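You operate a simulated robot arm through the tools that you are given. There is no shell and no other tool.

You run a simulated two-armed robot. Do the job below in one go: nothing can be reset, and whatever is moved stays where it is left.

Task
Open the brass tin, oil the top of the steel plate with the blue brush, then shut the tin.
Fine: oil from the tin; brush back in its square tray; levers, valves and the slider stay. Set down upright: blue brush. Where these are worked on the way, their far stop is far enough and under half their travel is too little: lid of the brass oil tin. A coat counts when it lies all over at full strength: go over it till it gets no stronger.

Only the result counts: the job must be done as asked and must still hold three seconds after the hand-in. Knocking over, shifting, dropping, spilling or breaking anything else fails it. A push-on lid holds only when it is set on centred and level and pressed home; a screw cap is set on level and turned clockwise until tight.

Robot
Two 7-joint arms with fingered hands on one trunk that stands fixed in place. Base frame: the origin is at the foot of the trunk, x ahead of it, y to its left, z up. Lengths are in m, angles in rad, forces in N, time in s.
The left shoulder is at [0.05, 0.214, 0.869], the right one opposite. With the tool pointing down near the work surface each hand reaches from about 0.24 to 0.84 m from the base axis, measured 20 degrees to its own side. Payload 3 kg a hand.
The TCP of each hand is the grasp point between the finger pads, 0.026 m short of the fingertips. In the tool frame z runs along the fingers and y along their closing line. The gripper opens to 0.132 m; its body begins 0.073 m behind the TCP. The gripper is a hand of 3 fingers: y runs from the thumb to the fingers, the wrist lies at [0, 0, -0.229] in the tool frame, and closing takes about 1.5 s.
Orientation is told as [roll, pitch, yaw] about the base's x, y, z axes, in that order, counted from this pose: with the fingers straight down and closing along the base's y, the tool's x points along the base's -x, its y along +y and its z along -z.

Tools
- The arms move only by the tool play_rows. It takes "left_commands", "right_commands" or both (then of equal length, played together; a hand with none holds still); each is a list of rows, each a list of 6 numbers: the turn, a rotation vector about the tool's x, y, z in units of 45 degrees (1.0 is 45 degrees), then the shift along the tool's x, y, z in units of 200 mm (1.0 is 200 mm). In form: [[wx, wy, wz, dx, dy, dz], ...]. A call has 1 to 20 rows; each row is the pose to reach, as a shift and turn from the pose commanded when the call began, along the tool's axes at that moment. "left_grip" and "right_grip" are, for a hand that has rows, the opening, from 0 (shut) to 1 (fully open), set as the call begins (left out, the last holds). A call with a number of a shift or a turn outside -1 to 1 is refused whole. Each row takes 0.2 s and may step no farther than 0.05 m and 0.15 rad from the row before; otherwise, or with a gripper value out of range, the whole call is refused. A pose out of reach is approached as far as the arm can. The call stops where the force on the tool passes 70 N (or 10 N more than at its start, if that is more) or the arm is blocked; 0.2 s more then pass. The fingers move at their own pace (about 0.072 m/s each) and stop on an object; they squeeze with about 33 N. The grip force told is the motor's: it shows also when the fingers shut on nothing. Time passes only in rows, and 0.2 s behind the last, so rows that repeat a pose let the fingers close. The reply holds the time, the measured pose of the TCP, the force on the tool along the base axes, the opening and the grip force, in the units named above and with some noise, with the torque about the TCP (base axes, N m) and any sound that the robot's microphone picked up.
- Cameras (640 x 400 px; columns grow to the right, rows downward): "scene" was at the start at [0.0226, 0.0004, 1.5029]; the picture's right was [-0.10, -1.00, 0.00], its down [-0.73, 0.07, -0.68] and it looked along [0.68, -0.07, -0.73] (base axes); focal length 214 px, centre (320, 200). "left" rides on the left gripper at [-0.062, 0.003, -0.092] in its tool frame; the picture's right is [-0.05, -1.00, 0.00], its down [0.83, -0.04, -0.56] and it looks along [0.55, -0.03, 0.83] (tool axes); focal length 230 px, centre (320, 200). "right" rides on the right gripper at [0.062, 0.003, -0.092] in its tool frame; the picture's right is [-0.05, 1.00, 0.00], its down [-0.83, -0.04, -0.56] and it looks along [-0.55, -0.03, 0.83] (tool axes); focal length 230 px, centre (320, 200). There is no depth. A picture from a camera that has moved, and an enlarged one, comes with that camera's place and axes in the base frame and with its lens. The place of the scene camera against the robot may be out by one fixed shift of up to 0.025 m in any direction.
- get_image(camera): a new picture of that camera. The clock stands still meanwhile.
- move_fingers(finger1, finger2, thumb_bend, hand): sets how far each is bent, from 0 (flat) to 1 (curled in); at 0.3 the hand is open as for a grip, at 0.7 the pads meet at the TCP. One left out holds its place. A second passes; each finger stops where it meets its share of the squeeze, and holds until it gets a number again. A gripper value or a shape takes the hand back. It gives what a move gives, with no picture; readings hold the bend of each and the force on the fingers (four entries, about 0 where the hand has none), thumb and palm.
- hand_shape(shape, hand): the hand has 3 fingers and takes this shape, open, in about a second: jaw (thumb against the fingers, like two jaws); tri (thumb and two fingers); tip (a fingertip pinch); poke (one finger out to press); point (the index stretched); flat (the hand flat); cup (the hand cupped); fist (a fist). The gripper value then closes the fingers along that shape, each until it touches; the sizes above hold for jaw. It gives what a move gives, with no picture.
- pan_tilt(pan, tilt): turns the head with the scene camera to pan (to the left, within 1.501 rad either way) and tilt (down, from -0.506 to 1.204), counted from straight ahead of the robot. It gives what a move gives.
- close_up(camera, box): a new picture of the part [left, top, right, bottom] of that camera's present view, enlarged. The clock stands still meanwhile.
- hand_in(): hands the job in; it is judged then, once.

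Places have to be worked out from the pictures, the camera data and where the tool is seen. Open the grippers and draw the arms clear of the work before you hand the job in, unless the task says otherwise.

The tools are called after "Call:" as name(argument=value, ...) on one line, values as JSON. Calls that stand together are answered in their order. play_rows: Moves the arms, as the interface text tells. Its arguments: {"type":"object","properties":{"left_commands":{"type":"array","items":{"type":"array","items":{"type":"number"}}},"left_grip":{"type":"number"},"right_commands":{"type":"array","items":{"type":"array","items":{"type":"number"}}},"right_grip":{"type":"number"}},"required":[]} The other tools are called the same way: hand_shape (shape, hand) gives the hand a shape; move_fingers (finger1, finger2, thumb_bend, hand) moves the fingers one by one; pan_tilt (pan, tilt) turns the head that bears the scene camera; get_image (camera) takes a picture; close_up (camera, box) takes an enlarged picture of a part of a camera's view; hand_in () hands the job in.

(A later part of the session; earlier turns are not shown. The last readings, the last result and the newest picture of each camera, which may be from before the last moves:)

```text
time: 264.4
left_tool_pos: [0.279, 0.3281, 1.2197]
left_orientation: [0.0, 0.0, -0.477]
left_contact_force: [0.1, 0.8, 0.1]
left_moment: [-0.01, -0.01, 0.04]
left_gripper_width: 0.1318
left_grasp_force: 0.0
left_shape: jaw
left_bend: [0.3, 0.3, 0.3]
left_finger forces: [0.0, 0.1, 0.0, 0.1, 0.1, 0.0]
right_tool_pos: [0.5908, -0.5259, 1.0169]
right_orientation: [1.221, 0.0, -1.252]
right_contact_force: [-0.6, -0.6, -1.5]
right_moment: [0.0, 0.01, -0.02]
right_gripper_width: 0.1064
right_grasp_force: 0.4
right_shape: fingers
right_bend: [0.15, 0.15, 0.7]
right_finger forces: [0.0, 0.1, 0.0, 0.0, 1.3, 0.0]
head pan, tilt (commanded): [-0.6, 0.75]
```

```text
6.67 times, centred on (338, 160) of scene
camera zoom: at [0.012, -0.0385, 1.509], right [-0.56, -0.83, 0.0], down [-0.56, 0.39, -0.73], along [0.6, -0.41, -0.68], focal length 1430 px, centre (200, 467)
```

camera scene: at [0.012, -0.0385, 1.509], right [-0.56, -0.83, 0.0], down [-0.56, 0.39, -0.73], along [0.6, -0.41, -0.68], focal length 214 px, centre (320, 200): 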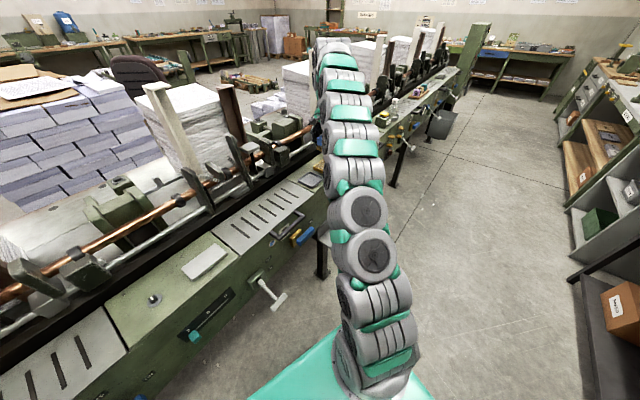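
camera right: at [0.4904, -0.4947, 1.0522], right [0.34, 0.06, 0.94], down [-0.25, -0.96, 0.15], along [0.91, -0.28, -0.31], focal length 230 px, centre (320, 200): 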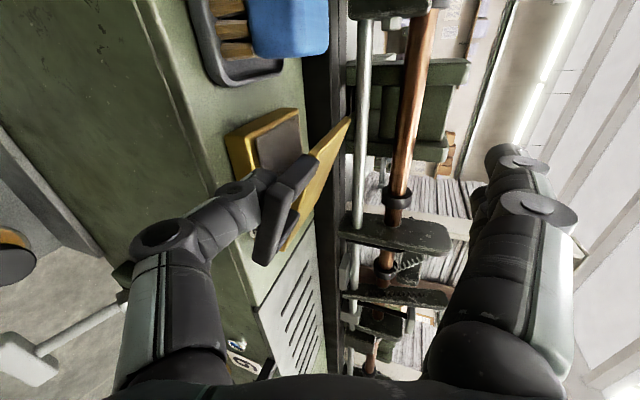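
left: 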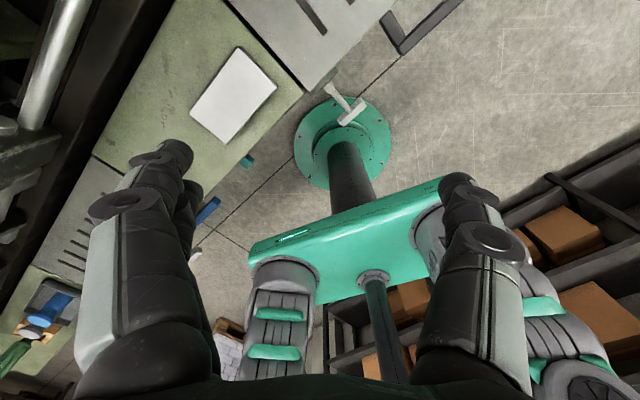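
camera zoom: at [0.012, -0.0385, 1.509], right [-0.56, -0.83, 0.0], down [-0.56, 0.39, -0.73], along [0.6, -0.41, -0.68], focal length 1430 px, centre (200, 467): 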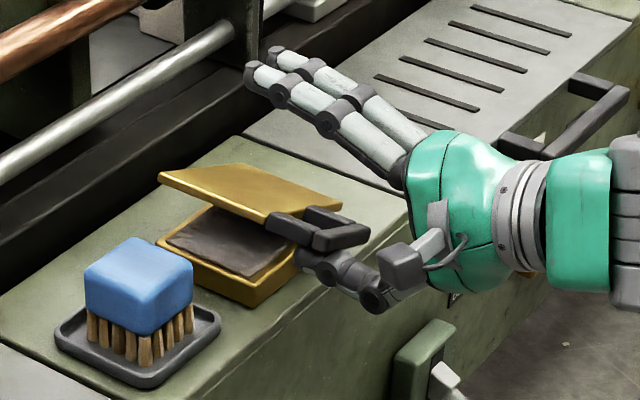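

The lid follows nicely (1.3 N on the thumb). I carry on to about 80°.

Call:
play_rows(right_commands=[[0, 0, 0, -0.011, 0.0329, -0.012], [0, 0, 0, -0.0245, 0.0644, -0.0234], [0, 0, 0, -0.0405, 0.0945, -0.0344], [0, 0, 0, -0.06, 0.1231, -0.0448], [0, 0, 0, -0.082, 0.1504, -0.0547], [0, 0, 0, -0.106, 0.1758, -0.064], [0, 0, 0, -0.133, 0.1988, -0.0723], [0, 0, 0, -0.1615, 0.22, -0.08], [0, 0, 0, -0.1915, 0.2383, -0.0867], [0, 0, 0, -0.2235, 0.2543, -0.0925]])

Call:
get_image(camera="right")

Call:
close_up(camera="scene", box=[290, 110, 402, 180])

```text
time: 266.6
left_tool_pos: [0.2792, 0.3287, 1.2211]
left_orientation: [0.0, 0.001, -0.48]
left_contact_force: [-0.6, -0.2, 0.5]
left_moment: [0.0, 0.0, 0.02]
left_gripper_width: 0.1318
left_grasp_force: 0.0
left_shape: jaw
left_bend: [0.3, 0.3, 0.3]
left_finger forces: [0.0, 0.0, 0.0, 0.0, 0.0, 0.0]
right_tool_pos: [0.6056, -0.5689, 1.072]
right_orientation: [1.222, 0.001, -1.252]
right_contact_force: [-0.1, -0.1, -1.5]
right_moment: [0.02, 0.02, 0.0]
right_gripper_width: 0.1062
right_grasp_force: 0.2
right_shape: fingers
right_bend: [0.15, 0.15, 0.7]
right_finger forces: [0.0, 0.0, 0.0, 0.0, 1.0, 0.1]
head pan, tilt (commanded): [-0.6, 0.75]
```

```text
taken
camera right: at [0.5051, -0.5373, 1.1074], right [0.34, 0.06, 0.94], down [-0.25, -0.96, 0.15], along [0.91, -0.28, -0.31], focal length 230 px, centre (320, 200)
```

right: 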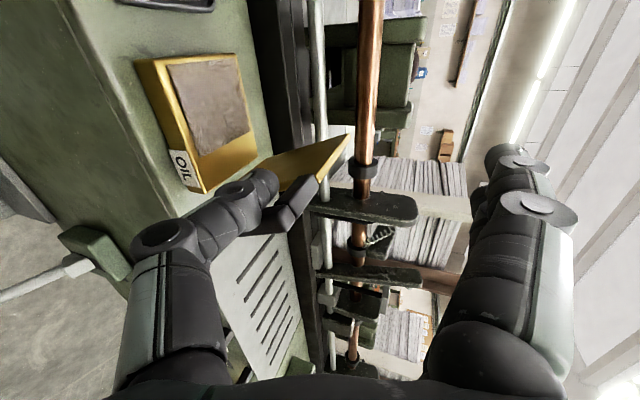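

```text
5.71 times, centred on (346, 145) of scene
camera zoom: at [0.012, -0.0385, 1.509], right [-0.56, -0.83, 0.0], down [-0.56, 0.39, -0.73], along [0.6, -0.41, -0.68], focal length 1226 px, centre (171, 514)
```

zoom: 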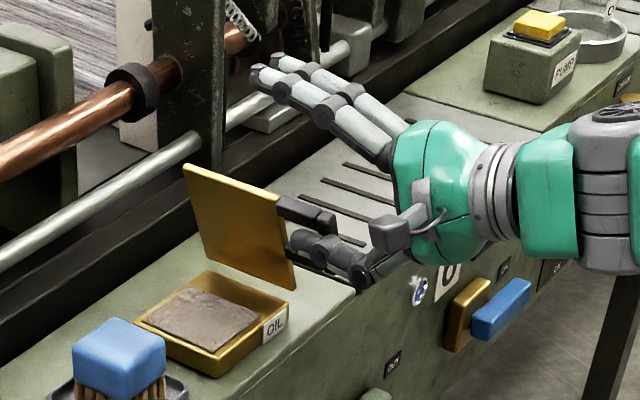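

About 75° now. I push on past vertical to about 115°.

Call:
play_rows(right_commands=[[0, 0, 0, -0.0335, 0.0132, -0.0048], [0, 0, 0, -0.068, 0.0235, -0.0086], [0, 0, 0, -0.1035, 0.031, -0.0113], [0, 0, 0, -0.139, 0.0357, -0.013], [0, 0, 0, -0.175, 0.0376, -0.0137], [0, 0, 0, -0.2115, 0.0362, -0.0132], [0, 0, 0, -0.2475, 0.032, -0.0116], [0, 0, 0, -0.2825, 0.0249, -0.0091]])

Call:
close_up(camera="scene", box=[290, 110, 402, 180])

Call:
get_image(camera="right")

```text
time: 268.4
left_tool_pos: [0.2775, 0.3285, 1.2206]
left_orientation: [0.001, -0.001, -0.478]
left_contact_force: [0.0, 0.1, 0.2]
left_moment: [0.0, -0.02, -0.04]
left_gripper_width: 0.1315
left_grasp_force: 0.0
left_shape: jaw
left_bend: [0.3, 0.3, 0.3]
left_finger forces: [0.0, 0.1, 0.1, 0.0, 0.0, 0.1]
right_tool_pos: [0.6228, -0.6221, 1.0786]
right_orientation: [1.222, 0.0, -1.254]
right_contact_force: [0.4, 0.4, -0.6]
right_moment: [0.01, 0.0, 0.02]
right_gripper_width: 0.1055
right_grasp_force: 0.4
right_shape: fingers
right_bend: [0.15, 0.15, 0.7]
right_finger forces: [0.0, 0.0, 0.1, 0.0, 0.4, 0.1]
head pan, tilt (commanded): [-0.6, 0.75]
```

```text
5.71 times, centred on (346, 145) of scene
camera zoom: at [0.012, -0.0385, 1.509], right [-0.56, -0.83, 0.0], down [-0.56, 0.39, -0.73], along [0.6, -0.41, -0.68], focal length 1226 px, centre (171, 514)
```

zoom: 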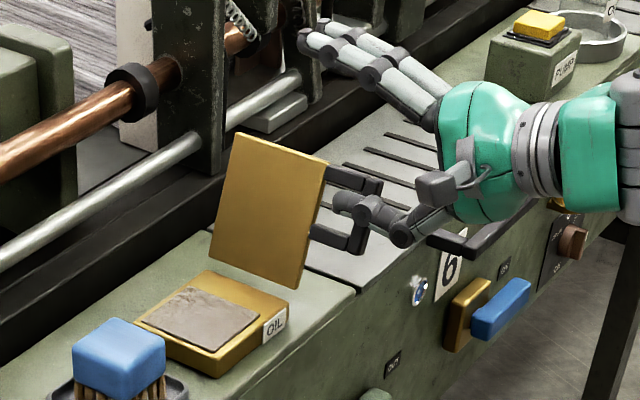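

```text
taken
camera right: at [0.5228, -0.5913, 1.113], right [0.34, 0.06, 0.94], down [-0.25, -0.96, 0.15], along [0.91, -0.29, -0.31], focal length 230 px, centre (320, 200)
```

right: 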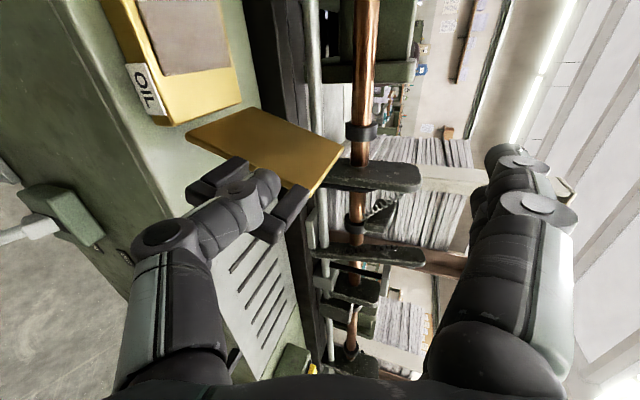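

The lid stands open at about 108° and holds. I withdraw the thumb to +b, then back and up, and turn the hand down again.

Call:
play_rows(right_commands=[[0, 0, 0, 0.05, 0, 0], [0, 0, 0, 0.1, 0, 0], [0, 0, 0, 0.12, 0.02, -0.06], [0, 0, 0, 0.14, 0.06, -0.15], [0, 0, 0, 0.17, 0.1, -0.24], [0, 0, 0, 0.21, 0.14, -0.32], [0, 0, 0, 0.25, 0.18, -0.385]])

Call:
play_rows(right_commands=[[0.13, 0, 0, 0.05, 0, 0], [0.26, 0, 0, 0.1, 0, 0], [0.39, 0, 0, 0.15, 0, 0], [0.52, 0, 0, 0.2, 0, 0], [0.65, 0, 0, 0.25, 0, 0], [0.78, 0, 0, 0.3, 0, 0]], right_grip=0.7)

Call:
play_rows(right_commands=[[0.13, 0, 0, 0.05, 0, 0], [0.26, 0, 0, 0.1, 0, 0], [0.39, 0, 0, 0.15, 0, 0], [0.52, 0, 0, 0.2, 0, 0], [0.65, 0, 0, 0.25, 0, 0], [0.775, 0, 0, 0.3, 0, 0], [0.775, 0, 0, 0.3, 0, 0]])

Call:
close_up(camera="scene", box=[280, 110, 392, 180])

```text
time: 270.0
left_tool_pos: [0.2773, 0.327, 1.2203]
left_orientation: [0.0, 0.001, -0.478]
left_contact_force: [-0.6, 0.4, -0.9]
left_moment: [0.04, 0.04, 0.03]
left_gripper_width: 0.1318
left_grasp_force: 0.1
left_shape: jaw
left_bend: [0.3, 0.3, 0.3]
left_finger forces: [0.1, 0.0, 0.0, 0.0, 0.1, 0.0]
right_tool_pos: [0.5515, -0.5941, 1.1382]
right_orientation: [1.222, 0.001, -1.251]
right_contact_force: [0.1, 0.5, 0.1]
right_moment: [0.0, 0.04, -0.02]
right_gripper_width: 0.1055
right_grasp_force: 0.1
right_shape: fingers
right_bend: [0.15, 0.15, 0.7]
right_finger forces: [0.0, 0.0, 0.0, 0.0, 0.1, 0.0]
head pan, tilt (commanded): [-0.6, 0.75]
```

```text
time: 271.4
left_tool_pos: [0.279, 0.3275, 1.2214]
left_orientation: [0.001, 0.001, -0.48]
left_contact_force: [0.0, -0.3, -0.2]
left_moment: [0.0, 0.0, 0.01]
left_gripper_width: 0.1318
left_grasp_force: 0.1
left_shape: jaw
left_bend: [0.3, 0.3, 0.3]
left_finger forces: [0.0, 0.0, 0.1, 0.1, 0.0, 0.1]
right_tool_pos: [0.5311, -0.5375, 1.1373]
right_orientation: [0.606, 0.0, -1.254]
right_contact_force: [0.1, 0.6, -0.1]
right_moment: [0.0, 0.02, 0.02]
right_gripper_width: 0.0923
right_grasp_force: 0.0
right_shape: jaw
right_bend: [0.67, 0.67, 0.64]
right_finger forces: [0.0, 0.0, 0.0, 0.1, 0.1, 0.1]
head pan, tilt (commanded): [-0.6, 0.75]
```

```text
time: 273.0
left_tool_pos: [0.2781, 0.3278, 1.2193]
left_orientation: [0.0, -0.001, -0.478]
left_contact_force: [-0.7, -0.3, 0.0]
left_moment: [0.01, 0.02, 0.04]
left_gripper_width: 0.1319
left_grasp_force: 0.1
left_shape: jaw
left_bend: [0.3, 0.3, 0.3]
left_finger forces: [0.1, 0.1, 0.1, 0.0, 0.0, 0.0]
right_tool_pos: [0.5125, -0.4796, 1.1378]
right_orientation: [0.0, 0.001, -1.253]
right_contact_force: [-0.4, 0.4, -0.3]
right_moment: [-0.02, 0.04, -0.01]
right_gripper_width: 0.0925
right_grasp_force: 0.1
right_shape: jaw
right_bend: [0.67, 0.67, 0.64]
right_finger forces: [0.1, 0.0, 0.0, 0.1, 0.0, 0.0]
head pan, tilt (commanded): [-0.6, 0.75]
```

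```text
5.71 times, centred on (336, 145) of scene
camera zoom: at [0.012, -0.0385, 1.509], right [-0.56, -0.83, 0.0], down [-0.56, 0.39, -0.73], along [0.6, -0.41, -0.68], focal length 1226 px, centre (229, 514)
```

zoom: 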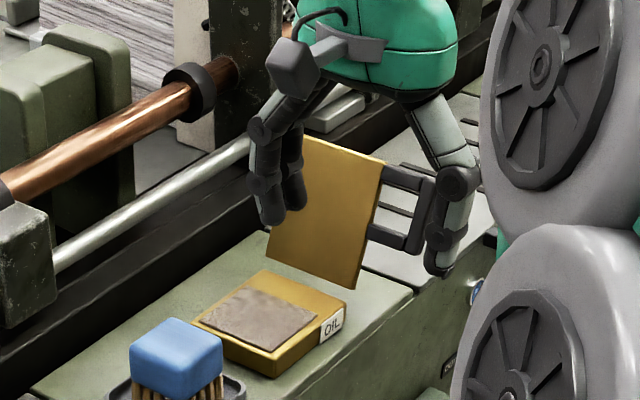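

The tin is open again. I move over the brush and check the alignment before grasping.

Call:
play_rows(right_commands=[[0, 0, 0, 0.02, 0.15, 0], [0, 0, 0, 0.04, 0.3, 0.03], [0, 0, 0, 0.06, 0.45, 0.1], [0, 0, 0, 0.067, 0.58, 0.2], [0, 0, 0, 0.067, 0.675, 0.29], [0, 0, 0, 0.067, 0.675, 0.29]])

Call:
close_up(camera="right", box=[244, 60, 404, 200])

```text
time: 274.4
left_tool_pos: [0.2785, 0.3278, 1.2204]
left_orientation: [0.001, 0.0, -0.479]
left_contact_force: [0.8, -0.5, 0.1]
left_moment: [0.0, 0.04, 0.03]
left_gripper_width: 0.1316
left_grasp_force: 0.0
left_shape: jaw
left_bend: [0.3, 0.3, 0.3]
left_finger forces: [0.1, 0.0, 0.1, 0.0, 0.0, 0.0]
right_tool_pos: [0.6365, -0.4247, 1.0786]
right_orientation: [0.002, 0.0, -1.251]
right_contact_force: [-0.4, 0.2, 0.4]
right_moment: [0.0, 0.01, -0.02]
right_gripper_width: 0.0925
right_grasp_force: 0.0
right_shape: jaw
right_bend: [0.67, 0.67, 0.64]
right_finger forces: [0.0, 0.0, 0.1, 0.1, 0.0, 0.1]
head pan, tilt (commanded): [-0.6, 0.75]
```

```text
2.86 times, centred on (324, 130) of right
camera zoom: at [0.6209, -0.3652, 1.1715], right [0.96, 0.26, 0.0], down [0.22, -0.8, 0.55], along [0.15, -0.54, -0.83], focal length 657 px, centre (309, 400)
```

zoom: 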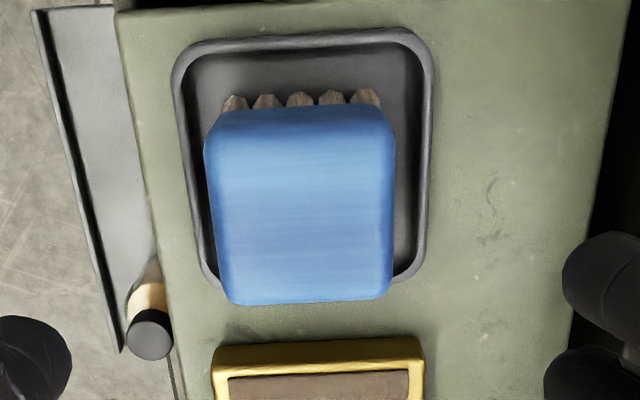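

Well centred. I lower to the higher hold (TCP z≈0.983) and close on the block.

Call:
play_rows(right_commands=[[0, 0, 0, 0, -0.005, 0.1], [0, 0, 0, 0, -0.0075, 0.22], [0, 0, 0, 0, -0.0075, 0.34], [0, 0, 0, 0, -0.0075, 0.43], [0, 0, 0, 0, -0.0075, 0.478], [0, 0, 0, 0, -0.0075, 0.478]])

Call:
play_rows(right_commands=[[0, 0, 0, 0, 0, 0], [0, 0, 0, 0, 0, 0], [0, 0, 0, 0, 0, 0], [0, 0, 0, 0, 0, 0], [0, 0, 0, 0, 0, 0], [0, 0, 0, 0, 0, 0]], right_grip=0.0)

Call:
get_image(camera="right")

```text
time: 275.8
left_tool_pos: [0.2794, 0.3288, 1.2213]
left_orientation: [0.0, 0.0, -0.477]
left_contact_force: [0.0, -0.1, -0.2]
left_moment: [-0.01, 0.0, 0.0]
left_gripper_width: 0.1318
left_grasp_force: 0.1
left_shape: jaw
left_bend: [0.3, 0.3, 0.3]
left_finger forces: [0.2, 0.0, 0.1, 0.0, 0.0, 0.0]
right_tool_pos: [0.6351, -0.4268, 0.9846]
right_orientation: [0.001, 0.001, -1.253]
right_contact_force: [-0.1, 0.1, -0.2]
right_moment: [0.04, 0.0, 0.01]
right_gripper_width: 0.0926
right_grasp_force: 0.0
right_shape: jaw
right_bend: [0.67, 0.67, 0.64]
right_finger forces: [0.0, 0.1, 0.0, 0.0, 0.1, 0.0]
head pan, tilt (commanded): [-0.6, 0.75]
```

```text
time: 277.2
left_tool_pos: [0.279, 0.329, 1.2198]
left_orientation: [-0.001, 0.0, -0.48]
left_contact_force: [-0.8, 0.1, -0.7]
left_moment: [-0.02, -0.02, -0.01]
left_gripper_width: 0.132
left_grasp_force: 0.1
left_shape: jaw
left_bend: [0.3, 0.3, 0.3]
left_finger forces: [0.0, 0.0, 0.1, 0.0, 0.1, 0.1]
right_tool_pos: [0.6346, -0.4251, 0.9852]
right_orientation: [0.0, -0.001, -1.252]
right_contact_force: [-0.3, 0.8, 0.1]
right_moment: [0.03, 0.0, -0.01]
right_gripper_width: 0.0455
right_grasp_force: 32.5
right_shape: jaw
right_bend: [0.74, 0.74, 0.7]
right_finger forces: [15.0, 15.0, 0.0, 0.0, 30.0, 0.0]
head pan, tilt (commanded): [-0.6, 0.75]
```

```text
taken
camera right: at [0.6188, -0.3664, 1.0776], right [0.96, 0.26, 0.0], down [0.22, -0.8, 0.55], along [0.15, -0.54, -0.83], focal length 230 px, centre (320, 200)
```

right: 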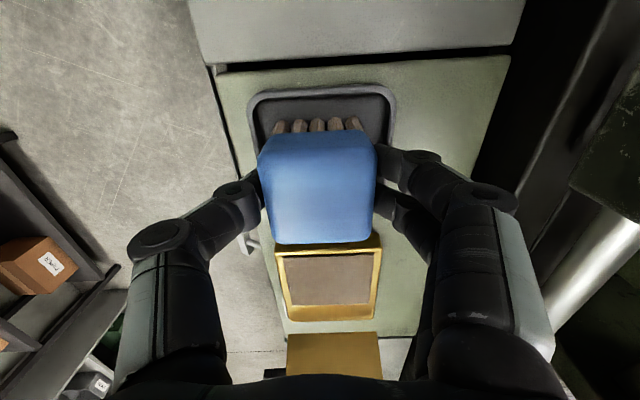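

Held at 30 N with the block centred. I lift, go over the tin and dip.

Call:
play_rows(right_commands=[[0, 0, 0, 0, 0, -0.06], [0, 0, 0, 0, 0, -0.18], [0, 0, 0, 0, 0, -0.32], [0, 0, 0, -0.1, 0, -0.44], [0, 0, 0, -0.24, 0.01, -0.475], [0, 0, 0, -0.38, 0.015, -0.475], [0, 0, 0, -0.47, 0.015, -0.475], [0, 0, 0, -0.5, 0.015, -0.44], [0, 0, 0, -0.5, 0.015, -0.34], [0, 0, 0, -0.5, 0.015, -0.22], [0, 0, 0, -0.5, 0.015, -0.12], [0, 0, 0, -0.5, 0.015, -0.07], [0, 0, 0, -0.5, 0.015, -0.058], [0, 0, 0, -0.5, 0.015, -0.058]])

Call:
close_up(camera="right", box=[230, 60, 410, 190])

```text
time: 280.2
left_tool_pos: [0.2781, 0.3283, 1.2203]
left_orientation: [-0.001, -0.002, -0.478]
left_contact_force: [0.7, 0.3, 0.1]
left_moment: [0.01, -0.01, 0.02]
left_gripper_width: 0.1319
left_grasp_force: 0.1
left_shape: jaw
left_bend: [0.3, 0.3, 0.3]
left_finger forces: [0.0, 0.0, 0.0, 0.0, 0.0, 0.1]
right_tool_pos: [0.6695, -0.5196, 0.9974]
right_orientation: [0.003, -0.004, -1.252]
right_contact_force: [-3.9, 3.1, 44.8]
right_moment: [0.02, 0.19, -0.01]
right_gripper_width: 0.0477
right_grasp_force: 33.3
right_shape: jaw
right_bend: [0.75, 0.75, 0.72]
right_finger forces: [18.8, 18.7, 0.0, 0.1, 39.9, 0.0]
head pan, tilt (commanded): [-0.6, 0.75]
```

```text
3.08 times, centred on (320, 125) of right
camera zoom: at [0.653, -0.4603, 1.0901], right [0.96, 0.26, 0.0], down [0.22, -0.8, 0.56], along [0.15, -0.54, -0.83], focal length 708 px, centre (320, 431)
```

zoom: 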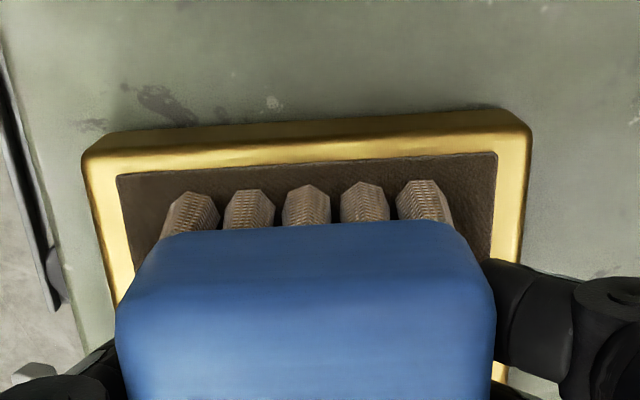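

That pressed harder than intended (45 N) but the bristles are well loaded. I lift straight out and carry the brush to the plate's front right corner.

Call:
play_rows(right_commands=[[0, 0, 0, 0, 0, -0.04], [0, 0, 0, 0, 0, -0.14], [0, 0, 0, 0, 0, -0.28], [0, 0, 0, 0.05, 0, -0.38], [0, 0, 0, 0.16, 0, -0.417], [0, 0, 0, 0.32, 0, -0.417], [0, 0, 0, 0.5, 0, -0.417], [0, 0, 0, 0.68, 0, -0.417], [0, 0, 0, 0.84, 0, -0.417], [0, 0, 0, 0.9, 0, -0.417]])

Call:
play_rows(right_commands=[[0, 0, 0, 0.17, 0, 0], [0, 0, 0, 0.34, 0, 0], [0, 0, 0, 0.51, 0, 0], [0, 0, 0, 0.68, 0, 0], [0, 0, 0, 0.84, 0, 0], [0, 0, 0, 1.0, 0, 0]])

Call:
play_rows(right_commands=[[0, 0, 0, 0.17, -0.02, 0], [0, 0, 0, 0.34, -0.05, 0], [0, 0, 0, 0.51, -0.07, 0], [0, 0, 0, 0.68, -0.09, 0], [0, 0, 0, 0.8, -0.105, 0.02], [0, 0, 0, 0.8535, -0.105, 0.1], [0, 0, 0, 0.8535, -0.105, 0.22], [0, 0, 0, 0.8535, -0.105, 0.33], [0, 0, 0, 0.8535, -0.105, 0.4], [0, 0, 0, 0.8535, -0.105, 0.425], [0, 0, 0, 0.8535, -0.105, 0.425]])

Call:
pan_tilt(pan=0.1, tilt=0.9)

Call:
get_image(camera="right")

```text
time: 282.4
left_tool_pos: [0.2787, 0.328, 1.2203]
left_orientation: [0.001, 0.0, -0.477]
left_contact_force: [-0.4, 0.0, 0.0]
left_moment: [-0.02, 0.01, 0.0]
left_gripper_width: 0.1321
left_grasp_force: 0.2
left_shape: jaw
left_bend: [0.3, 0.3, 0.3]
left_finger forces: [0.1, 0.0, 0.1, 0.0, 0.1, 0.0]
right_tool_pos: [0.6142, -0.3481, 1.0798]
right_orientation: [0.0, -0.001, -1.254]
right_contact_force: [0.6, -0.2, -0.6]
right_moment: [0.01, 0.03, 0.0]
right_gripper_width: 0.0468
right_grasp_force: 32.9
right_shape: jaw
right_bend: [0.74, 0.74, 0.71]
right_finger forces: [16.0, 16.1, 0.0, 0.1, 32.0, 0.0]
head pan, tilt (commanded): [-0.6, 0.75]
```

```text
time: 283.8
left_tool_pos: [0.2779, 0.329, 1.2195]
left_orientation: [-0.002, 0.0, -0.477]
left_contact_force: [0.6, 0.3, 0.0]
left_moment: [-0.02, 0.0, 0.04]
left_gripper_width: 0.132
left_grasp_force: 0.0
left_shape: jaw
left_bend: [0.3, 0.3, 0.3]
left_finger forces: [0.1, 0.1, 0.0, 0.0, 0.1, 0.1]
right_tool_pos: [0.5517, -0.1558, 1.0787]
right_orientation: [-0.001, -0.001, -1.253]
right_contact_force: [0.3, -0.2, -0.5]
right_moment: [-0.04, 0.03, 0.01]
right_gripper_width: 0.0468
right_grasp_force: 32.3
right_shape: jaw
right_bend: [0.74, 0.74, 0.71]
right_finger forces: [15.9, 16.0, 0.0, 0.0, 31.9, 0.0]
head pan, tilt (commanded): [-0.6, 0.75]
```

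```text
time: 286.2
left_tool_pos: [0.2788, 0.3281, 1.2213]
left_orientation: [-0.001, 0.0, -0.477]
left_contact_force: [-0.1, 0.3, -0.4]
left_moment: [0.01, -0.02, -0.02]
left_gripper_width: 0.1318
left_grasp_force: 0.1
left_shape: jaw
left_bend: [0.3, 0.3, 0.3]
left_finger forces: [0.0, 0.0, 0.0, 0.0, 0.0, 0.0]
right_tool_pos: [0.4773, -0.004, 0.9953]
right_orientation: [0.001, 0.0, -1.254]
right_contact_force: [-1.1, 0.6, -1.2]
right_moment: [0.01, 0.02, -0.01]
right_gripper_width: 0.0469
right_grasp_force: 33.0
right_shape: jaw
right_bend: [0.74, 0.74, 0.71]
right_finger forces: [15.9, 16.0, 0.0, 0.0, 31.9, 0.0]
head pan, tilt (commanded): [-0.6, 0.75]
```

```text
time: 287.2
left_tool_pos: [0.2789, 0.328, 1.2197]
left_orientation: [-0.003, -0.001, -0.478]
left_contact_force: [-0.5, 0.3, 0.5]
left_moment: [-0.01, -0.01, 0.02]
left_gripper_width: 0.1321
left_grasp_force: 0.1
left_shape: jaw
left_bend: [0.3, 0.3, 0.3]
left_finger forces: [0.0, 0.0, 0.0, 0.0, 0.1, 0.0]
right_tool_pos: [0.4765, -0.0035, 0.9956]
right_orientation: [0.0, 0.0, -1.252]
right_contact_force: [0.5, -1.0, -0.4]
right_moment: [0.01, 0.02, 0.02]
right_gripper_width: 0.0468
right_grasp_force: 33.3
right_shape: jaw
right_bend: [0.74, 0.74, 0.71]
right_finger forces: [15.9, 16.0, 0.0, 0.1, 31.9, 0.0]
head pan, tilt (commanded): [0.099, 0.901]
```

```text
taken
camera right: at [0.4605, 0.0557, 1.0877], right [0.96, 0.26, 0.0], down [0.22, -0.8, 0.55], along [0.15, -0.54, -0.83], focal length 230 px, centre (320, 200)
```

right: 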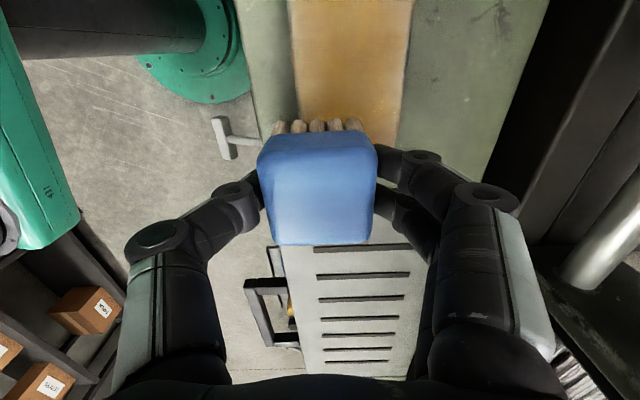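

Just above the plate at the front right corner. I lower in 1 mm steps to contact.

Call:
play_rows(right_commands=[[0, 0, 0, 0, 0, 0.006], [0, 0, 0, 0, 0, 0.006]])

Call:
play_rows(right_commands=[[0, 0, 0, 0, 0, 0.005], [0, 0, 0, 0, 0, 0.005]])

Call:
play_rows(right_commands=[[0, 0, 0, 0, 0, 0.004], [0, 0, 0, 0, 0, 0.004]])

```text
time: 287.8
left_tool_pos: [0.2788, 0.3285, 1.2206]
left_orientation: [-0.002, -0.001, -0.479]
left_contact_force: [0.8, 0.6, -0.1]
left_moment: [0.01, 0.02, -0.02]
left_gripper_width: 0.1317
left_grasp_force: 0.0
left_shape: jaw
left_bend: [0.3, 0.3, 0.3]
left_finger forces: [0.1, 0.0, 0.0, 0.0, 0.1, 0.1]
right_tool_pos: [0.4769, -0.0032, 0.9935]
right_orientation: [0.001, 0.001, -1.252]
right_contact_force: [0.1, -0.2, 2.7]
right_moment: [0.02, -0.09, -0.01]
right_gripper_width: 0.0469
right_grasp_force: 32.8
right_shape: jaw
right_bend: [0.74, 0.74, 0.71]
right_finger forces: [16.0, 16.0, 0.0, 0.0, 32.1, 0.0]
head pan, tilt (commanded): [0.099, 0.901]
```

```text
time: 288.4
left_tool_pos: [0.2779, 0.329, 1.2197]
left_orientation: [0.0, 0.001, -0.478]
left_contact_force: [-0.1, -0.2, -0.2]
left_moment: [-0.03, 0.02, -0.01]
left_gripper_width: 0.1319
left_grasp_force: 0.0
left_shape: jaw
left_bend: [0.3, 0.3, 0.3]
left_finger forces: [0.0, 0.0, 0.1, 0.0, 0.1, 0.0]
right_tool_pos: [0.4771, -0.0027, 0.9922]
right_orientation: [0.001, -0.001, -1.251]
right_contact_force: [-1.3, -2.6, 18.7]
right_moment: [-0.04, -0.05, -0.03]
right_gripper_width: 0.0466
right_grasp_force: 32.7
right_shape: jaw
right_bend: [0.74, 0.74, 0.71]
right_finger forces: [16.3, 16.4, 0.0, 0.0, 33.9, 0.0]
head pan, tilt (commanded): [0.099, 0.901]
```

```text
time: 289.0
left_tool_pos: [0.2772, 0.3284, 1.2209]
left_orientation: [-0.001, -0.001, -0.478]
left_contact_force: [-0.1, 0.3, 0.0]
left_moment: [0.01, -0.03, 0.02]
left_gripper_width: 0.1319
left_grasp_force: 0.1
left_shape: jaw
left_bend: [0.3, 0.3, 0.3]
left_finger forces: [0.1, 0.0, 0.0, 0.0, 0.0, 0.1]
right_tool_pos: [0.4761, -0.0031, 0.9919]
right_orientation: [0.003, -0.001, -1.251]
right_contact_force: [-3.1, -3.3, 38.8]
right_moment: [-0.06, 0.11, -0.02]
right_gripper_width: 0.0473
right_grasp_force: 33.3
right_shape: jaw
right_bend: [0.75, 0.75, 0.71]
right_finger forces: [18.1, 17.9, 0.0, 0.0, 39.4, 0.1]
head pan, tilt (commanded): [0.099, 0.901]
```

I overshot (39 N); I ease up 1 mm at once and sweep the right end crosswise with the brush running right off both long edges and off the end.

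Call:
play_rows(right_commands=[[0, 0, 0, -0.05, -0.06, -0.005], [0, 0, 0, -0.1, -0.12, -0.005], [0, 0, 0, -0.1, -0.06, -0.005], [0, 0, 0, -0.1, 0, -0.005], [0, 0, 0, -0.1, 0.06, -0.005], [0, 0, 0, -0.1, 0.12, -0.005], [0, 0, 0, -0.1, 0.18, -0.005], [0, 0, 0, -0.1, 0.24, -0.005], [0, 0, 0, -0.1, 0.3, -0.005], [0, 0, 0, -0.04, 0.3, -0.005], [0, 0, 0, -0.04, 0.24, -0.005], [0, 0, 0, -0.04, 0.18, -0.005], [0, 0, 0, -0.04, 0.12, -0.005], [0, 0, 0, -0.04, 0.06, -0.005], [0, 0, 0, -0.04, 0, -0.005], [0, 0, 0, -0.04, -0.06, -0.005], [0, 0, 0, -0.04, -0.12, -0.005], [0, 0, 0, 0.02, -0.12, -0.005], [0, 0, 0, 0.02, -0.06, -0.005], [0, 0, 0, 0.02, 0, -0.005]])

Call:
close_up(camera="scene", box=[295, 155, 359, 205])

```text
time: 293.2
left_tool_pos: [0.2776, 0.3284, 1.2209]
left_orientation: [-0.001, -0.001, -0.478]
left_contact_force: [-0.1, 0.0, 0.1]
left_moment: [-0.02, 0.0, 0.02]
left_gripper_width: 0.1319
left_grasp_force: 0.1
left_shape: jaw
left_bend: [0.3, 0.3, 0.3]
left_finger forces: [0.1, 0.0, 0.0, 0.0, 0.0, 0.1]
right_tool_pos: [0.4749, 0.002, 0.9915]
right_orientation: [0.003, 0.001, -1.252]
right_contact_force: [-5.7, -1.1, 13.8]
right_moment: [-0.07, 0.11, -0.04]
right_gripper_width: 0.0476
right_grasp_force: 33.5
right_shape: jaw
right_bend: [0.75, 0.75, 0.71]
right_finger forces: [16.1, 16.2, 0.1, 0.1, 37.3, 0.1]
head pan, tilt (commanded): [0.099, 0.901]
```

```text
8.00 times, centred on (327, 180) of scene
camera zoom: at [0.0185, 0.0158, 1.4971], right [0.1, -0.99, 0.0], down [-0.78, -0.08, -0.62], along [0.62, 0.06, -0.78], focal length 1716 px, centre (264, 360)
```

zoom: 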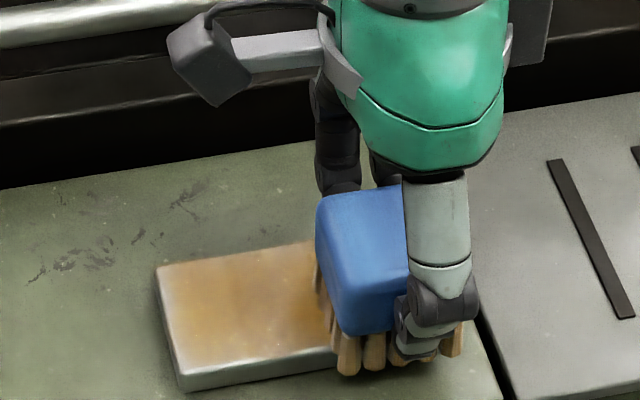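

Pressure held (14 N). Now along the front edge with the brush half off it, both ways.

Call:
play_rows(right_commands=[[0, 0, 0, 0, -0.06, 0], [0, 0, 0, 0, -0.11, 0], [0, 0, 0, 0.07, -0.11, 0], [0, 0, 0, 0.14, -0.11, 0], [0, 0, 0, 0.21, -0.11, 0], [0, 0, 0, 0.28, -0.11, 0], [0, 0, 0, 0.35, -0.11, 0], [0, 0, 0, 0.42, -0.11, 0], [0, 0, 0, 0.48, -0.11, 0], [0, 0, 0, 0.48, -0.05, 0], [0, 0, 0, 0.41, -0.05, 0], [0, 0, 0, 0.34, -0.05, 0], [0, 0, 0, 0.27, -0.05, 0], [0, 0, 0, 0.2, -0.05, 0], [0, 0, 0, 0.13, -0.05, 0], [0, 0, 0, 0.06, -0.05, 0], [0, 0, 0, -0.01, -0.05, 0], [0, 0, 0, -0.08, -0.05, 0], [0, 0, 0, -0.08, 0.01, 0], [0, 0, 0, -0.01, 0.01, 0]])

Call:
close_up(camera="right", box=[200, 0, 420, 190])

```text
time: 297.4
left_tool_pos: [0.2783, 0.328, 1.2204]
left_orientation: [-0.001, 0.0, -0.479]
left_contact_force: [-0.2, 0.3, -0.9]
left_moment: [0.01, 0.04, 0.03]
left_gripper_width: 0.132
left_grasp_force: 0.1
left_shape: jaw
left_bend: [0.3, 0.3, 0.3]
left_finger forces: [0.0, 0.0, 0.0, 0.1, 0.0, 0.1]
right_tool_pos: [0.4801, -0.0004, 0.9908]
right_orientation: [0.002, 0.001, -1.251]
right_contact_force: [2.2, -3.9, 10.6]
right_moment: [-0.04, -0.06, 0.02]
right_gripper_width: 0.0468
right_grasp_force: 32.9
right_shape: jaw
right_bend: [0.74, 0.74, 0.71]
right_finger forces: [16.7, 16.5, 0.0, 0.1, 33.1, 0.0]
head pan, tilt (commanded): [0.099, 0.901]
```

```text
2.11 times, centred on (310, 95) of right
camera zoom: at [0.4623, 0.0589, 1.0845], right [0.96, 0.26, 0.0], down [0.22, -0.8, 0.56], along [0.15, -0.54, -0.83], focal length 484 px, centre (341, 421)
```

zoom: 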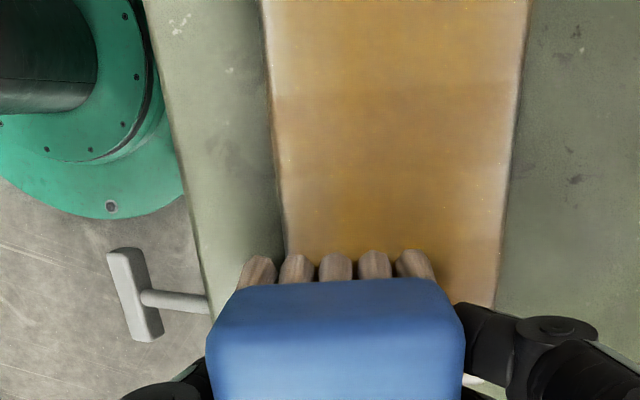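

11 N. Next the far edge, half off it, both ways.

Call:
play_rows(right_commands=[[0, 0, 0, -0.06, 0.07, 0], [0, 0, 0, -0.06, 0.14, 0], [0, 0, 0, -0.06, 0.21, 0], [0, 0, 0, -0.06, 0.28, 0], [0, 0, 0, 0.01, 0.28, 0], [0, 0, 0, 0.08, 0.28, 0], [0, 0, 0, 0.15, 0.28, 0], [0, 0, 0, 0.22, 0.28, 0], [0, 0, 0, 0.29, 0.28, 0], [0, 0, 0, 0.36, 0.28, 0], [0, 0, 0, 0.43, 0.28, 0], [0, 0, 0, 0.49, 0.28, 0], [0, 0, 0, 0.49, 0.22, 0], [0, 0, 0, 0.42, 0.22, 0], [0, 0, 0, 0.35, 0.22, 0], [0, 0, 0, 0.28, 0.22, 0], [0, 0, 0, 0.21, 0.22, 0], [0, 0, 0, 0.14, 0.22, 0], [0, 0, 0, 0.07, 0.22, 0], [0, 0, 0, 0, 0.22, 0]])

Call:
close_up(camera="right", box=[200, 0, 420, 190])

```text
time: 301.6
left_tool_pos: [0.2767, 0.3291, 1.2209]
left_orientation: [-0.002, 0.0, -0.478]
left_contact_force: [0.0, -0.2, 0.9]
left_moment: [0.02, 0.01, 0.0]
left_gripper_width: 0.1317
left_grasp_force: 0.1
left_shape: jaw
left_bend: [0.3, 0.3, 0.3]
left_finger forces: [0.0, 0.0, 0.0, 0.1, 0.0, 0.0]
right_tool_pos: [0.5194, 0.0115, 0.9918]
right_orientation: [0.0, -0.001, -1.252]
right_contact_force: [-1.0, 2.3, 7.5]
right_moment: [0.07, 0.0, 0.0]
right_gripper_width: 0.047
right_grasp_force: 32.9
right_shape: jaw
right_bend: [0.74, 0.74, 0.71]
right_finger forces: [16.1, 16.1, 0.0, 0.1, 32.6, 0.0]
head pan, tilt (commanded): [0.099, 0.901]
```

```text
2.11 times, centred on (310, 95) of right
camera zoom: at [0.5041, 0.0712, 1.0845], right [0.96, 0.26, 0.0], down [0.22, -0.8, 0.56], along [0.15, -0.54, -0.83], focal length 484 px, centre (341, 421)
```

zoom: 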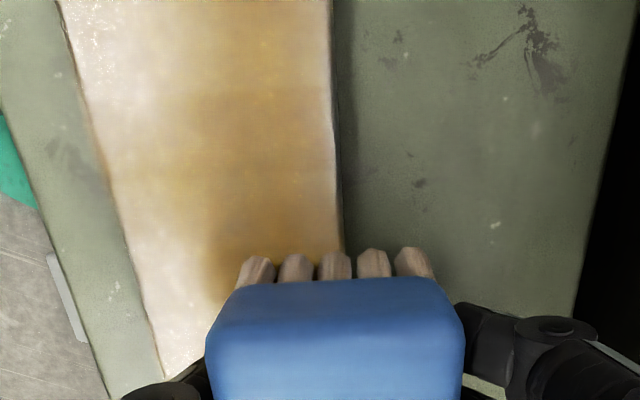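

Now the middle lane over to the left end, and that end crosswise off both edges.

Call:
play_rows(right_commands=[[0, 0, 0, 0.08, -0.07, 0], [0, 0, 0, 0.16, -0.12, 0], [0, 0, 0, 0.24, -0.14, 0], [0, 0, 0, 0.32, -0.14, 0], [0, 0, 0, 0.4, -0.09, 0], [0, 0, 0, 0.48, -0.02, 0], [0, 0, 0, 0.49, 0.05, 0], [0, 0, 0, 0.49, -0.02, 0], [0, 0, 0, 0.49, -0.09, 0], [0, 0, 0, 0.49, -0.16, 0], [0, 0, 0, 0.49, -0.23, 0], [0, 0, 0, 0.49, -0.29, 0], [0, 0, 0, 0.49, -0.34, 0], [0, 0, 0, 0.43, -0.34, 0], [0, 0, 0, 0.43, -0.28, 0], [0, 0, 0, 0.43, -0.21, 0], [0, 0, 0, 0.43, -0.14, 0], [0, 0, 0, 0.43, -0.07, 0], [0, 0, 0, 0.43, 0, 0], [0, 0, 0, 0.43, 0.06, 0]])

Call:
close_up(camera="scene", box=[295, 155, 359, 205])

```text
time: 305.8
left_tool_pos: [0.2786, 0.3284, 1.2191]
left_orientation: [0.0, 0.0, -0.477]
left_contact_force: [0.3, -0.3, 0.3]
left_moment: [-0.02, -0.02, 0.01]
left_gripper_width: 0.1321
left_grasp_force: 0.2
left_shape: jaw
left_bend: [0.3, 0.3, 0.3]
left_finger forces: [0.1, 0.0, 0.0, 0.1, 0.0, 0.0]
right_tool_pos: [0.5048, 0.0989, 0.9913]
right_orientation: [-0.002, 0.0, -1.252]
right_contact_force: [-0.7, -1.1, 1.4]
right_moment: [-0.04, 0.07, 0.0]
right_gripper_width: 0.0467
right_grasp_force: 32.7
right_shape: jaw
right_bend: [0.74, 0.74, 0.71]
right_finger forces: [16.2, 16.1, 0.1, 0.0, 33.1, 0.0]
head pan, tilt (commanded): [0.099, 0.901]
```

```text
8.00 times, centred on (327, 180) of scene
camera zoom: at [0.0187, 0.0158, 1.4971], right [0.1, -1.0, 0.0], down [-0.78, -0.08, -0.62], along [0.62, 0.06, -0.78], focal length 1716 px, centre (264, 360)
```

zoom: 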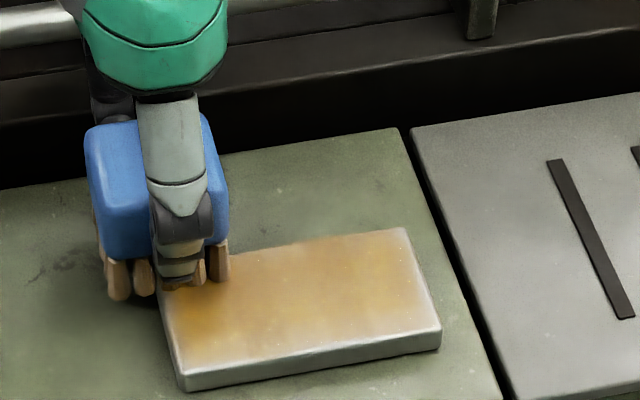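

I lift to the survey pose and zoom strongly on the right end to compare with the zones seen before.

Call:
play_rows(right_commands=[[0, 0, 0, 0, 0, -0.06], [0, 0, 0, -0.08, -0.03, -0.22], [0, 0, 0, -0.18, -0.06, -0.42], [0, 0, 0, -0.28, -0.1, -0.62], [0, 0, 0, -0.36, -0.135, -0.82], [0, 0, 0, -0.4, -0.135, -1.0], [0, 0, 0, -0.4, -0.135, -1.0]])

Call:
close_up(camera="right", box=[270, 0, 370, 130])

Call:
close_up(camera="right", box=[278, 68, 348, 128])

Call:
close_up(camera="right", box=[274, 8, 344, 68])

```text
time: 307.4
left_tool_pos: [0.2792, 0.329, 1.2208]
left_orientation: [0.0, 0.001, -0.477]
left_contact_force: [0.6, -0.5, 0.4]
left_moment: [-0.01, 0.01, 0.01]
left_gripper_width: 0.1319
left_grasp_force: 0.1
left_shape: jaw
left_bend: [0.3, 0.3, 0.3]
left_finger forces: [0.0, 0.0, 0.1, 0.1, 0.1, 0.0]
right_tool_pos: [0.5054, 0.0132, 1.1939]
right_orientation: [0.0, 0.0, -1.252]
right_contact_force: [0.8, 0.8, -1.1]
right_moment: [-0.02, 0.0, 0.0]
right_gripper_width: 0.0469
right_grasp_force: 32.5
right_shape: jaw
right_bend: [0.74, 0.74, 0.71]
right_finger forces: [16.0, 15.8, 0.0, 0.1, 31.9, 0.1]
head pan, tilt (commanded): [0.099, 0.901]
```

```text
3.08 times, centred on (320, 65) of right
camera zoom: at [0.4888, 0.0724, 1.2854], right [0.96, 0.26, 0.0], down [0.22, -0.8, 0.56], along [0.15, -0.54, -0.83], focal length 708 px, centre (320, 615)
```

zoom: 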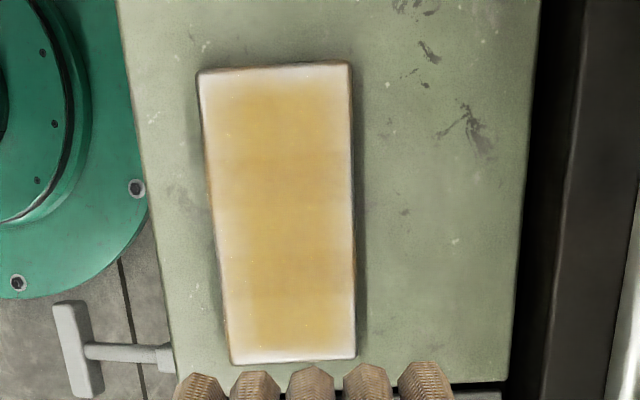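

```text
6.67 times, centred on (313, 98) of right
camera zoom: at [0.4888, 0.0724, 1.2854], right [0.96, 0.26, 0.0], down [0.22, -0.8, 0.56], along [0.15, -0.54, -0.83], focal length 1534 px, centre (367, 880)
```

zoom: 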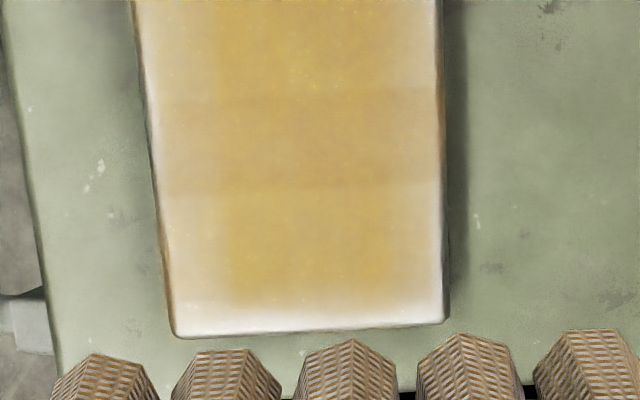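

```text
6.67 times, centred on (309, 38) of right
camera zoom: at [0.4888, 0.0724, 1.2854], right [0.96, 0.26, 0.0], down [0.22, -0.8, 0.56], along [0.15, -0.54, -0.83], focal length 1534 px, centre (393, 1280)
```

zoom: 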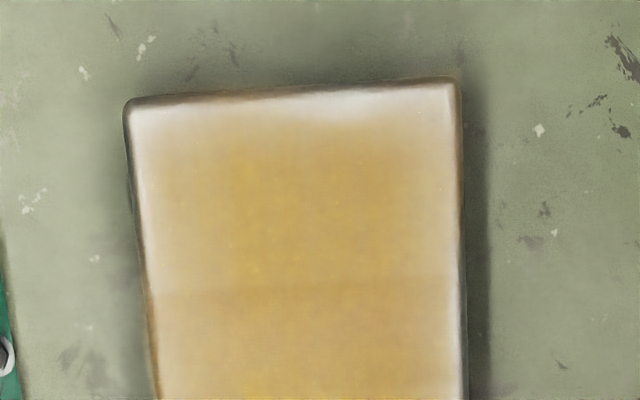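

The pattern of zones is exactly the same as before this whole extra, well-pressed coat that ran off every edge: so it is the film's look (overlapping soft patches), not thin spots — the coat no longer gets stronger. I take the brush back to its tray.

Call:
play_rows(right_commands=[[0, 0, 0, -0.15, -0.01, 0.06], [0, 0, 0, -0.32, -0.02, 0.15], [0, 0, 0, -0.5, -0.03, 0.26], [0, 0, 0, -0.68, -0.045, 0.38], [0, 0, 0, -0.84, -0.06, 0.5], [0, 0, 0, -1.0, -0.06, 0.565]])

Call:
play_rows(right_commands=[[0, 0, 0, -0.17, 0, 0], [0, 0, 0, -0.34, 0, 0], [0, 0, 0, -0.51, 0, 0], [0, 0, 0, -0.68, 0, 0], [0, 0, 0, -0.84, 0, 0], [0, 0, 0, -1.0, 0, 0]])

Call:
play_rows(right_commands=[[0, 0, 0, -0.12, 0, 0], [0, 0, 0, -0.22, 0, 0], [0, 0, 0, -0.2935, 0, 0], [0, 0, 0, -0.2935, 0, 0.04], [0, 0, 0, -0.2935, 0, 0.14], [0, 0, 0, -0.2935, 0, 0.26], [0, 0, 0, -0.2935, 0, 0.37], [0, 0, 0, -0.2935, 0, 0.43], [0, 0, 0, -0.2935, 0, 0.453], [0, 0, 0, -0.2935, 0, 0.453]])

Call:
pan_tilt(pan=-0.6, tilt=0.75)

Call:
get_image(camera="right")

Call:
close_up(camera="scene", box=[270, 120, 366, 190])

```text
time: 308.8
left_tool_pos: [0.2787, 0.3279, 1.2195]
left_orientation: [-0.001, -0.001, -0.479]
left_contact_force: [0.6, 0.0, 0.2]
left_moment: [0.04, 0.01, -0.01]
left_gripper_width: 0.132
left_grasp_force: 0.0
left_shape: jaw
left_bend: [0.3, 0.3, 0.3]
left_finger forces: [0.0, 0.0, 0.1, 0.0, 0.1, 0.0]
right_tool_pos: [0.5536, -0.1801, 1.0792]
right_orientation: [-0.001, 0.0, -1.253]
right_contact_force: [-0.1, 0.5, -0.6]
right_moment: [0.02, 0.02, -0.01]
right_gripper_width: 0.0465
right_grasp_force: 32.4
right_shape: jaw
right_bend: [0.74, 0.74, 0.71]
right_finger forces: [15.8, 15.7, 0.0, 0.0, 31.6, 0.0]
head pan, tilt (commanded): [0.099, 0.901]
```

```text
time: 310.2
left_tool_pos: [0.279, 0.3284, 1.2208]
left_orientation: [0.0, 0.003, -0.479]
left_contact_force: [0.6, -0.5, 0.8]
left_moment: [-0.02, 0.04, 0.0]
left_gripper_width: 0.1318
left_grasp_force: 0.1
left_shape: jaw
left_bend: [0.3, 0.3, 0.3]
left_finger forces: [0.0, 0.0, 0.0, 0.0, 0.0, 0.0]
right_tool_pos: [0.6158, -0.3702, 1.0774]
right_orientation: [0.004, 0.0, -1.251]
right_contact_force: [-0.1, -1.1, -1.5]
right_moment: [0.01, 0.02, -0.03]
right_gripper_width: 0.0466
right_grasp_force: 32.5
right_shape: jaw
right_bend: [0.74, 0.74, 0.71]
right_finger forces: [15.6, 15.7, 0.0, 0.0, 31.4, 0.1]
head pan, tilt (commanded): [0.099, 0.901]
```

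```text
time: 312.4
left_tool_pos: [0.2776, 0.329, 1.2192]
left_orientation: [0.002, -0.001, -0.479]
left_contact_force: [0.8, -0.3, 0.4]
left_moment: [-0.05, 0.03, 0.0]
left_gripper_width: 0.132
left_grasp_force: 0.0
left_shape: jaw
left_bend: [0.3, 0.3, 0.3]
left_finger forces: [0.0, 0.1, 0.1, 0.0, 0.1, 0.1]
right_tool_pos: [0.6365, -0.4243, 0.9873]
right_orientation: [0.001, 0.002, -1.252]
right_contact_force: [-0.9, -0.2, -0.9]
right_moment: [-0.02, 0.02, -0.02]
right_gripper_width: 0.0466
right_grasp_force: 33.2
right_shape: jaw
right_bend: [0.74, 0.74, 0.71]
right_finger forces: [15.6, 15.6, 0.0, 0.0, 31.4, 0.1]
head pan, tilt (commanded): [0.099, 0.901]
```

```text
time: 313.5
left_tool_pos: [0.2782, 0.3289, 1.2196]
left_orientation: [0.0, 0.0, -0.477]
left_contact_force: [-0.2, 0.4, -0.1]
left_moment: [0.0, 0.0, -0.01]
left_gripper_width: 0.1317
left_grasp_force: 0.0
left_shape: jaw
left_bend: [0.3, 0.3, 0.3]
left_finger forces: [0.0, 0.0, 0.1, 0.1, 0.1, 0.0]
right_tool_pos: [0.6373, -0.4237, 0.9881]
right_orientation: [-0.001, 0.001, -1.251]
right_contact_force: [-0.9, 0.4, -0.2]
right_moment: [0.01, 0.0, 0.0]
right_gripper_width: 0.0466
right_grasp_force: 32.4
right_shape: jaw
right_bend: [0.74, 0.74, 0.71]
right_finger forces: [15.7, 15.8, 0.0, 0.0, 31.5, 0.0]
head pan, tilt (commanded): [-0.6, 0.75]
```

```text
taken
camera right: at [0.6203, -0.3652, 1.0807], right [0.96, 0.26, 0.0], down [0.22, -0.8, 0.56], along [0.15, -0.54, -0.83], focal length 230 px, centre (320, 200)
```

right: 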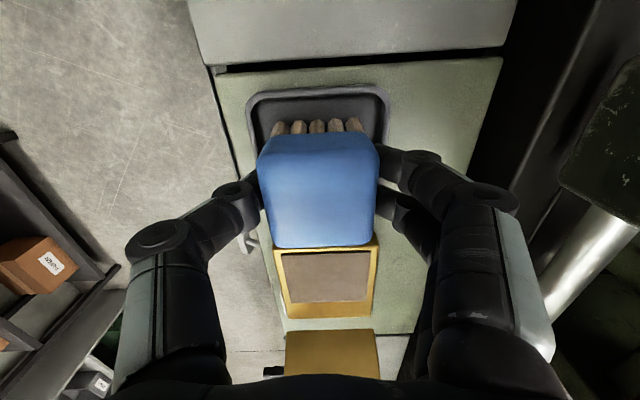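

```text
5.71 times, centred on (318, 155) of scene
camera zoom: at [0.012, -0.0385, 1.509], right [-0.56, -0.83, 0.0], down [-0.56, 0.38, -0.73], along [0.6, -0.41, -0.68], focal length 1226 px, centre (331, 457)
```

zoom: 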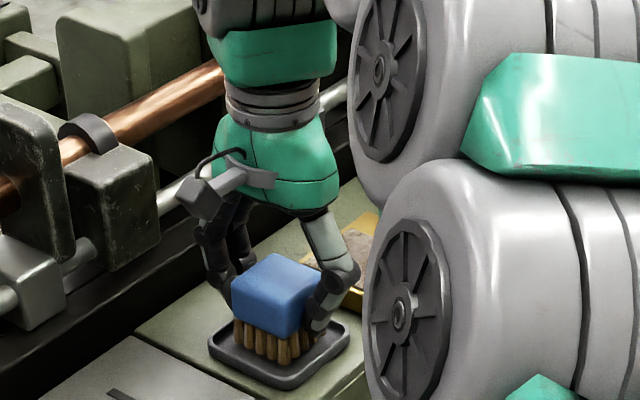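

Over the tray floor by a few mm. I lower step by step, one reading each.

Call:
play_rows(right_commands=[[0, 0, 0, 0, 0, 0.01], [0, 0, 0, 0, 0, 0.01]])

Call:
play_rows(right_commands=[[0, 0, 0, 0, 0, 0.006], [0, 0, 0, 0, 0, 0.006]])

```text
time: 314.1
left_tool_pos: [0.2786, 0.3299, 1.2199]
left_orientation: [0.001, 0.0, -0.478]
left_contact_force: [-0.2, -0.1, 0.8]
left_moment: [-0.01, -0.04, 0.02]
left_gripper_width: 0.1319
left_grasp_force: 0.0
left_shape: jaw
left_bend: [0.3, 0.3, 0.3]
left_finger forces: [0.0, 0.0, 0.1, 0.0, 0.0, 0.0]
right_tool_pos: [0.6378, -0.4246, 0.9859]
right_orientation: [0.001, -0.001, -1.251]
right_contact_force: [0.1, -0.6, -0.6]
right_moment: [-0.01, -0.01, 0.01]
right_gripper_width: 0.0465
right_grasp_force: 32.6
right_shape: jaw
right_bend: [0.74, 0.74, 0.71]
right_finger forces: [15.8, 15.7, 0.1, 0.0, 31.3, 0.0]
head pan, tilt (commanded): [-0.6, 0.75]
```

```text
time: 314.7
left_tool_pos: [0.2789, 0.3284, 1.2198]
left_orientation: [0.0, -0.001, -0.479]
left_contact_force: [-0.2, 0.3, 0.2]
left_moment: [-0.01, -0.02, 0.03]
left_gripper_width: 0.1318
left_grasp_force: 0.1
left_shape: jaw
left_bend: [0.3, 0.3, 0.3]
left_finger forces: [0.1, 0.0, 0.0, 0.0, 0.0, 0.0]
right_tool_pos: [0.6369, -0.4248, 0.9849]
right_orientation: [-0.002, -0.001, -1.252]
right_contact_force: [0.5, -1.2, -1.3]
right_moment: [-0.01, 0.0, 0.01]
right_gripper_width: 0.0465
right_grasp_force: 32.8
right_shape: jaw
right_bend: [0.74, 0.74, 0.71]
right_finger forces: [15.8, 15.7, 0.0, 0.1, 31.3, 0.0]
head pan, tilt (commanded): [-0.6, 0.75]
```

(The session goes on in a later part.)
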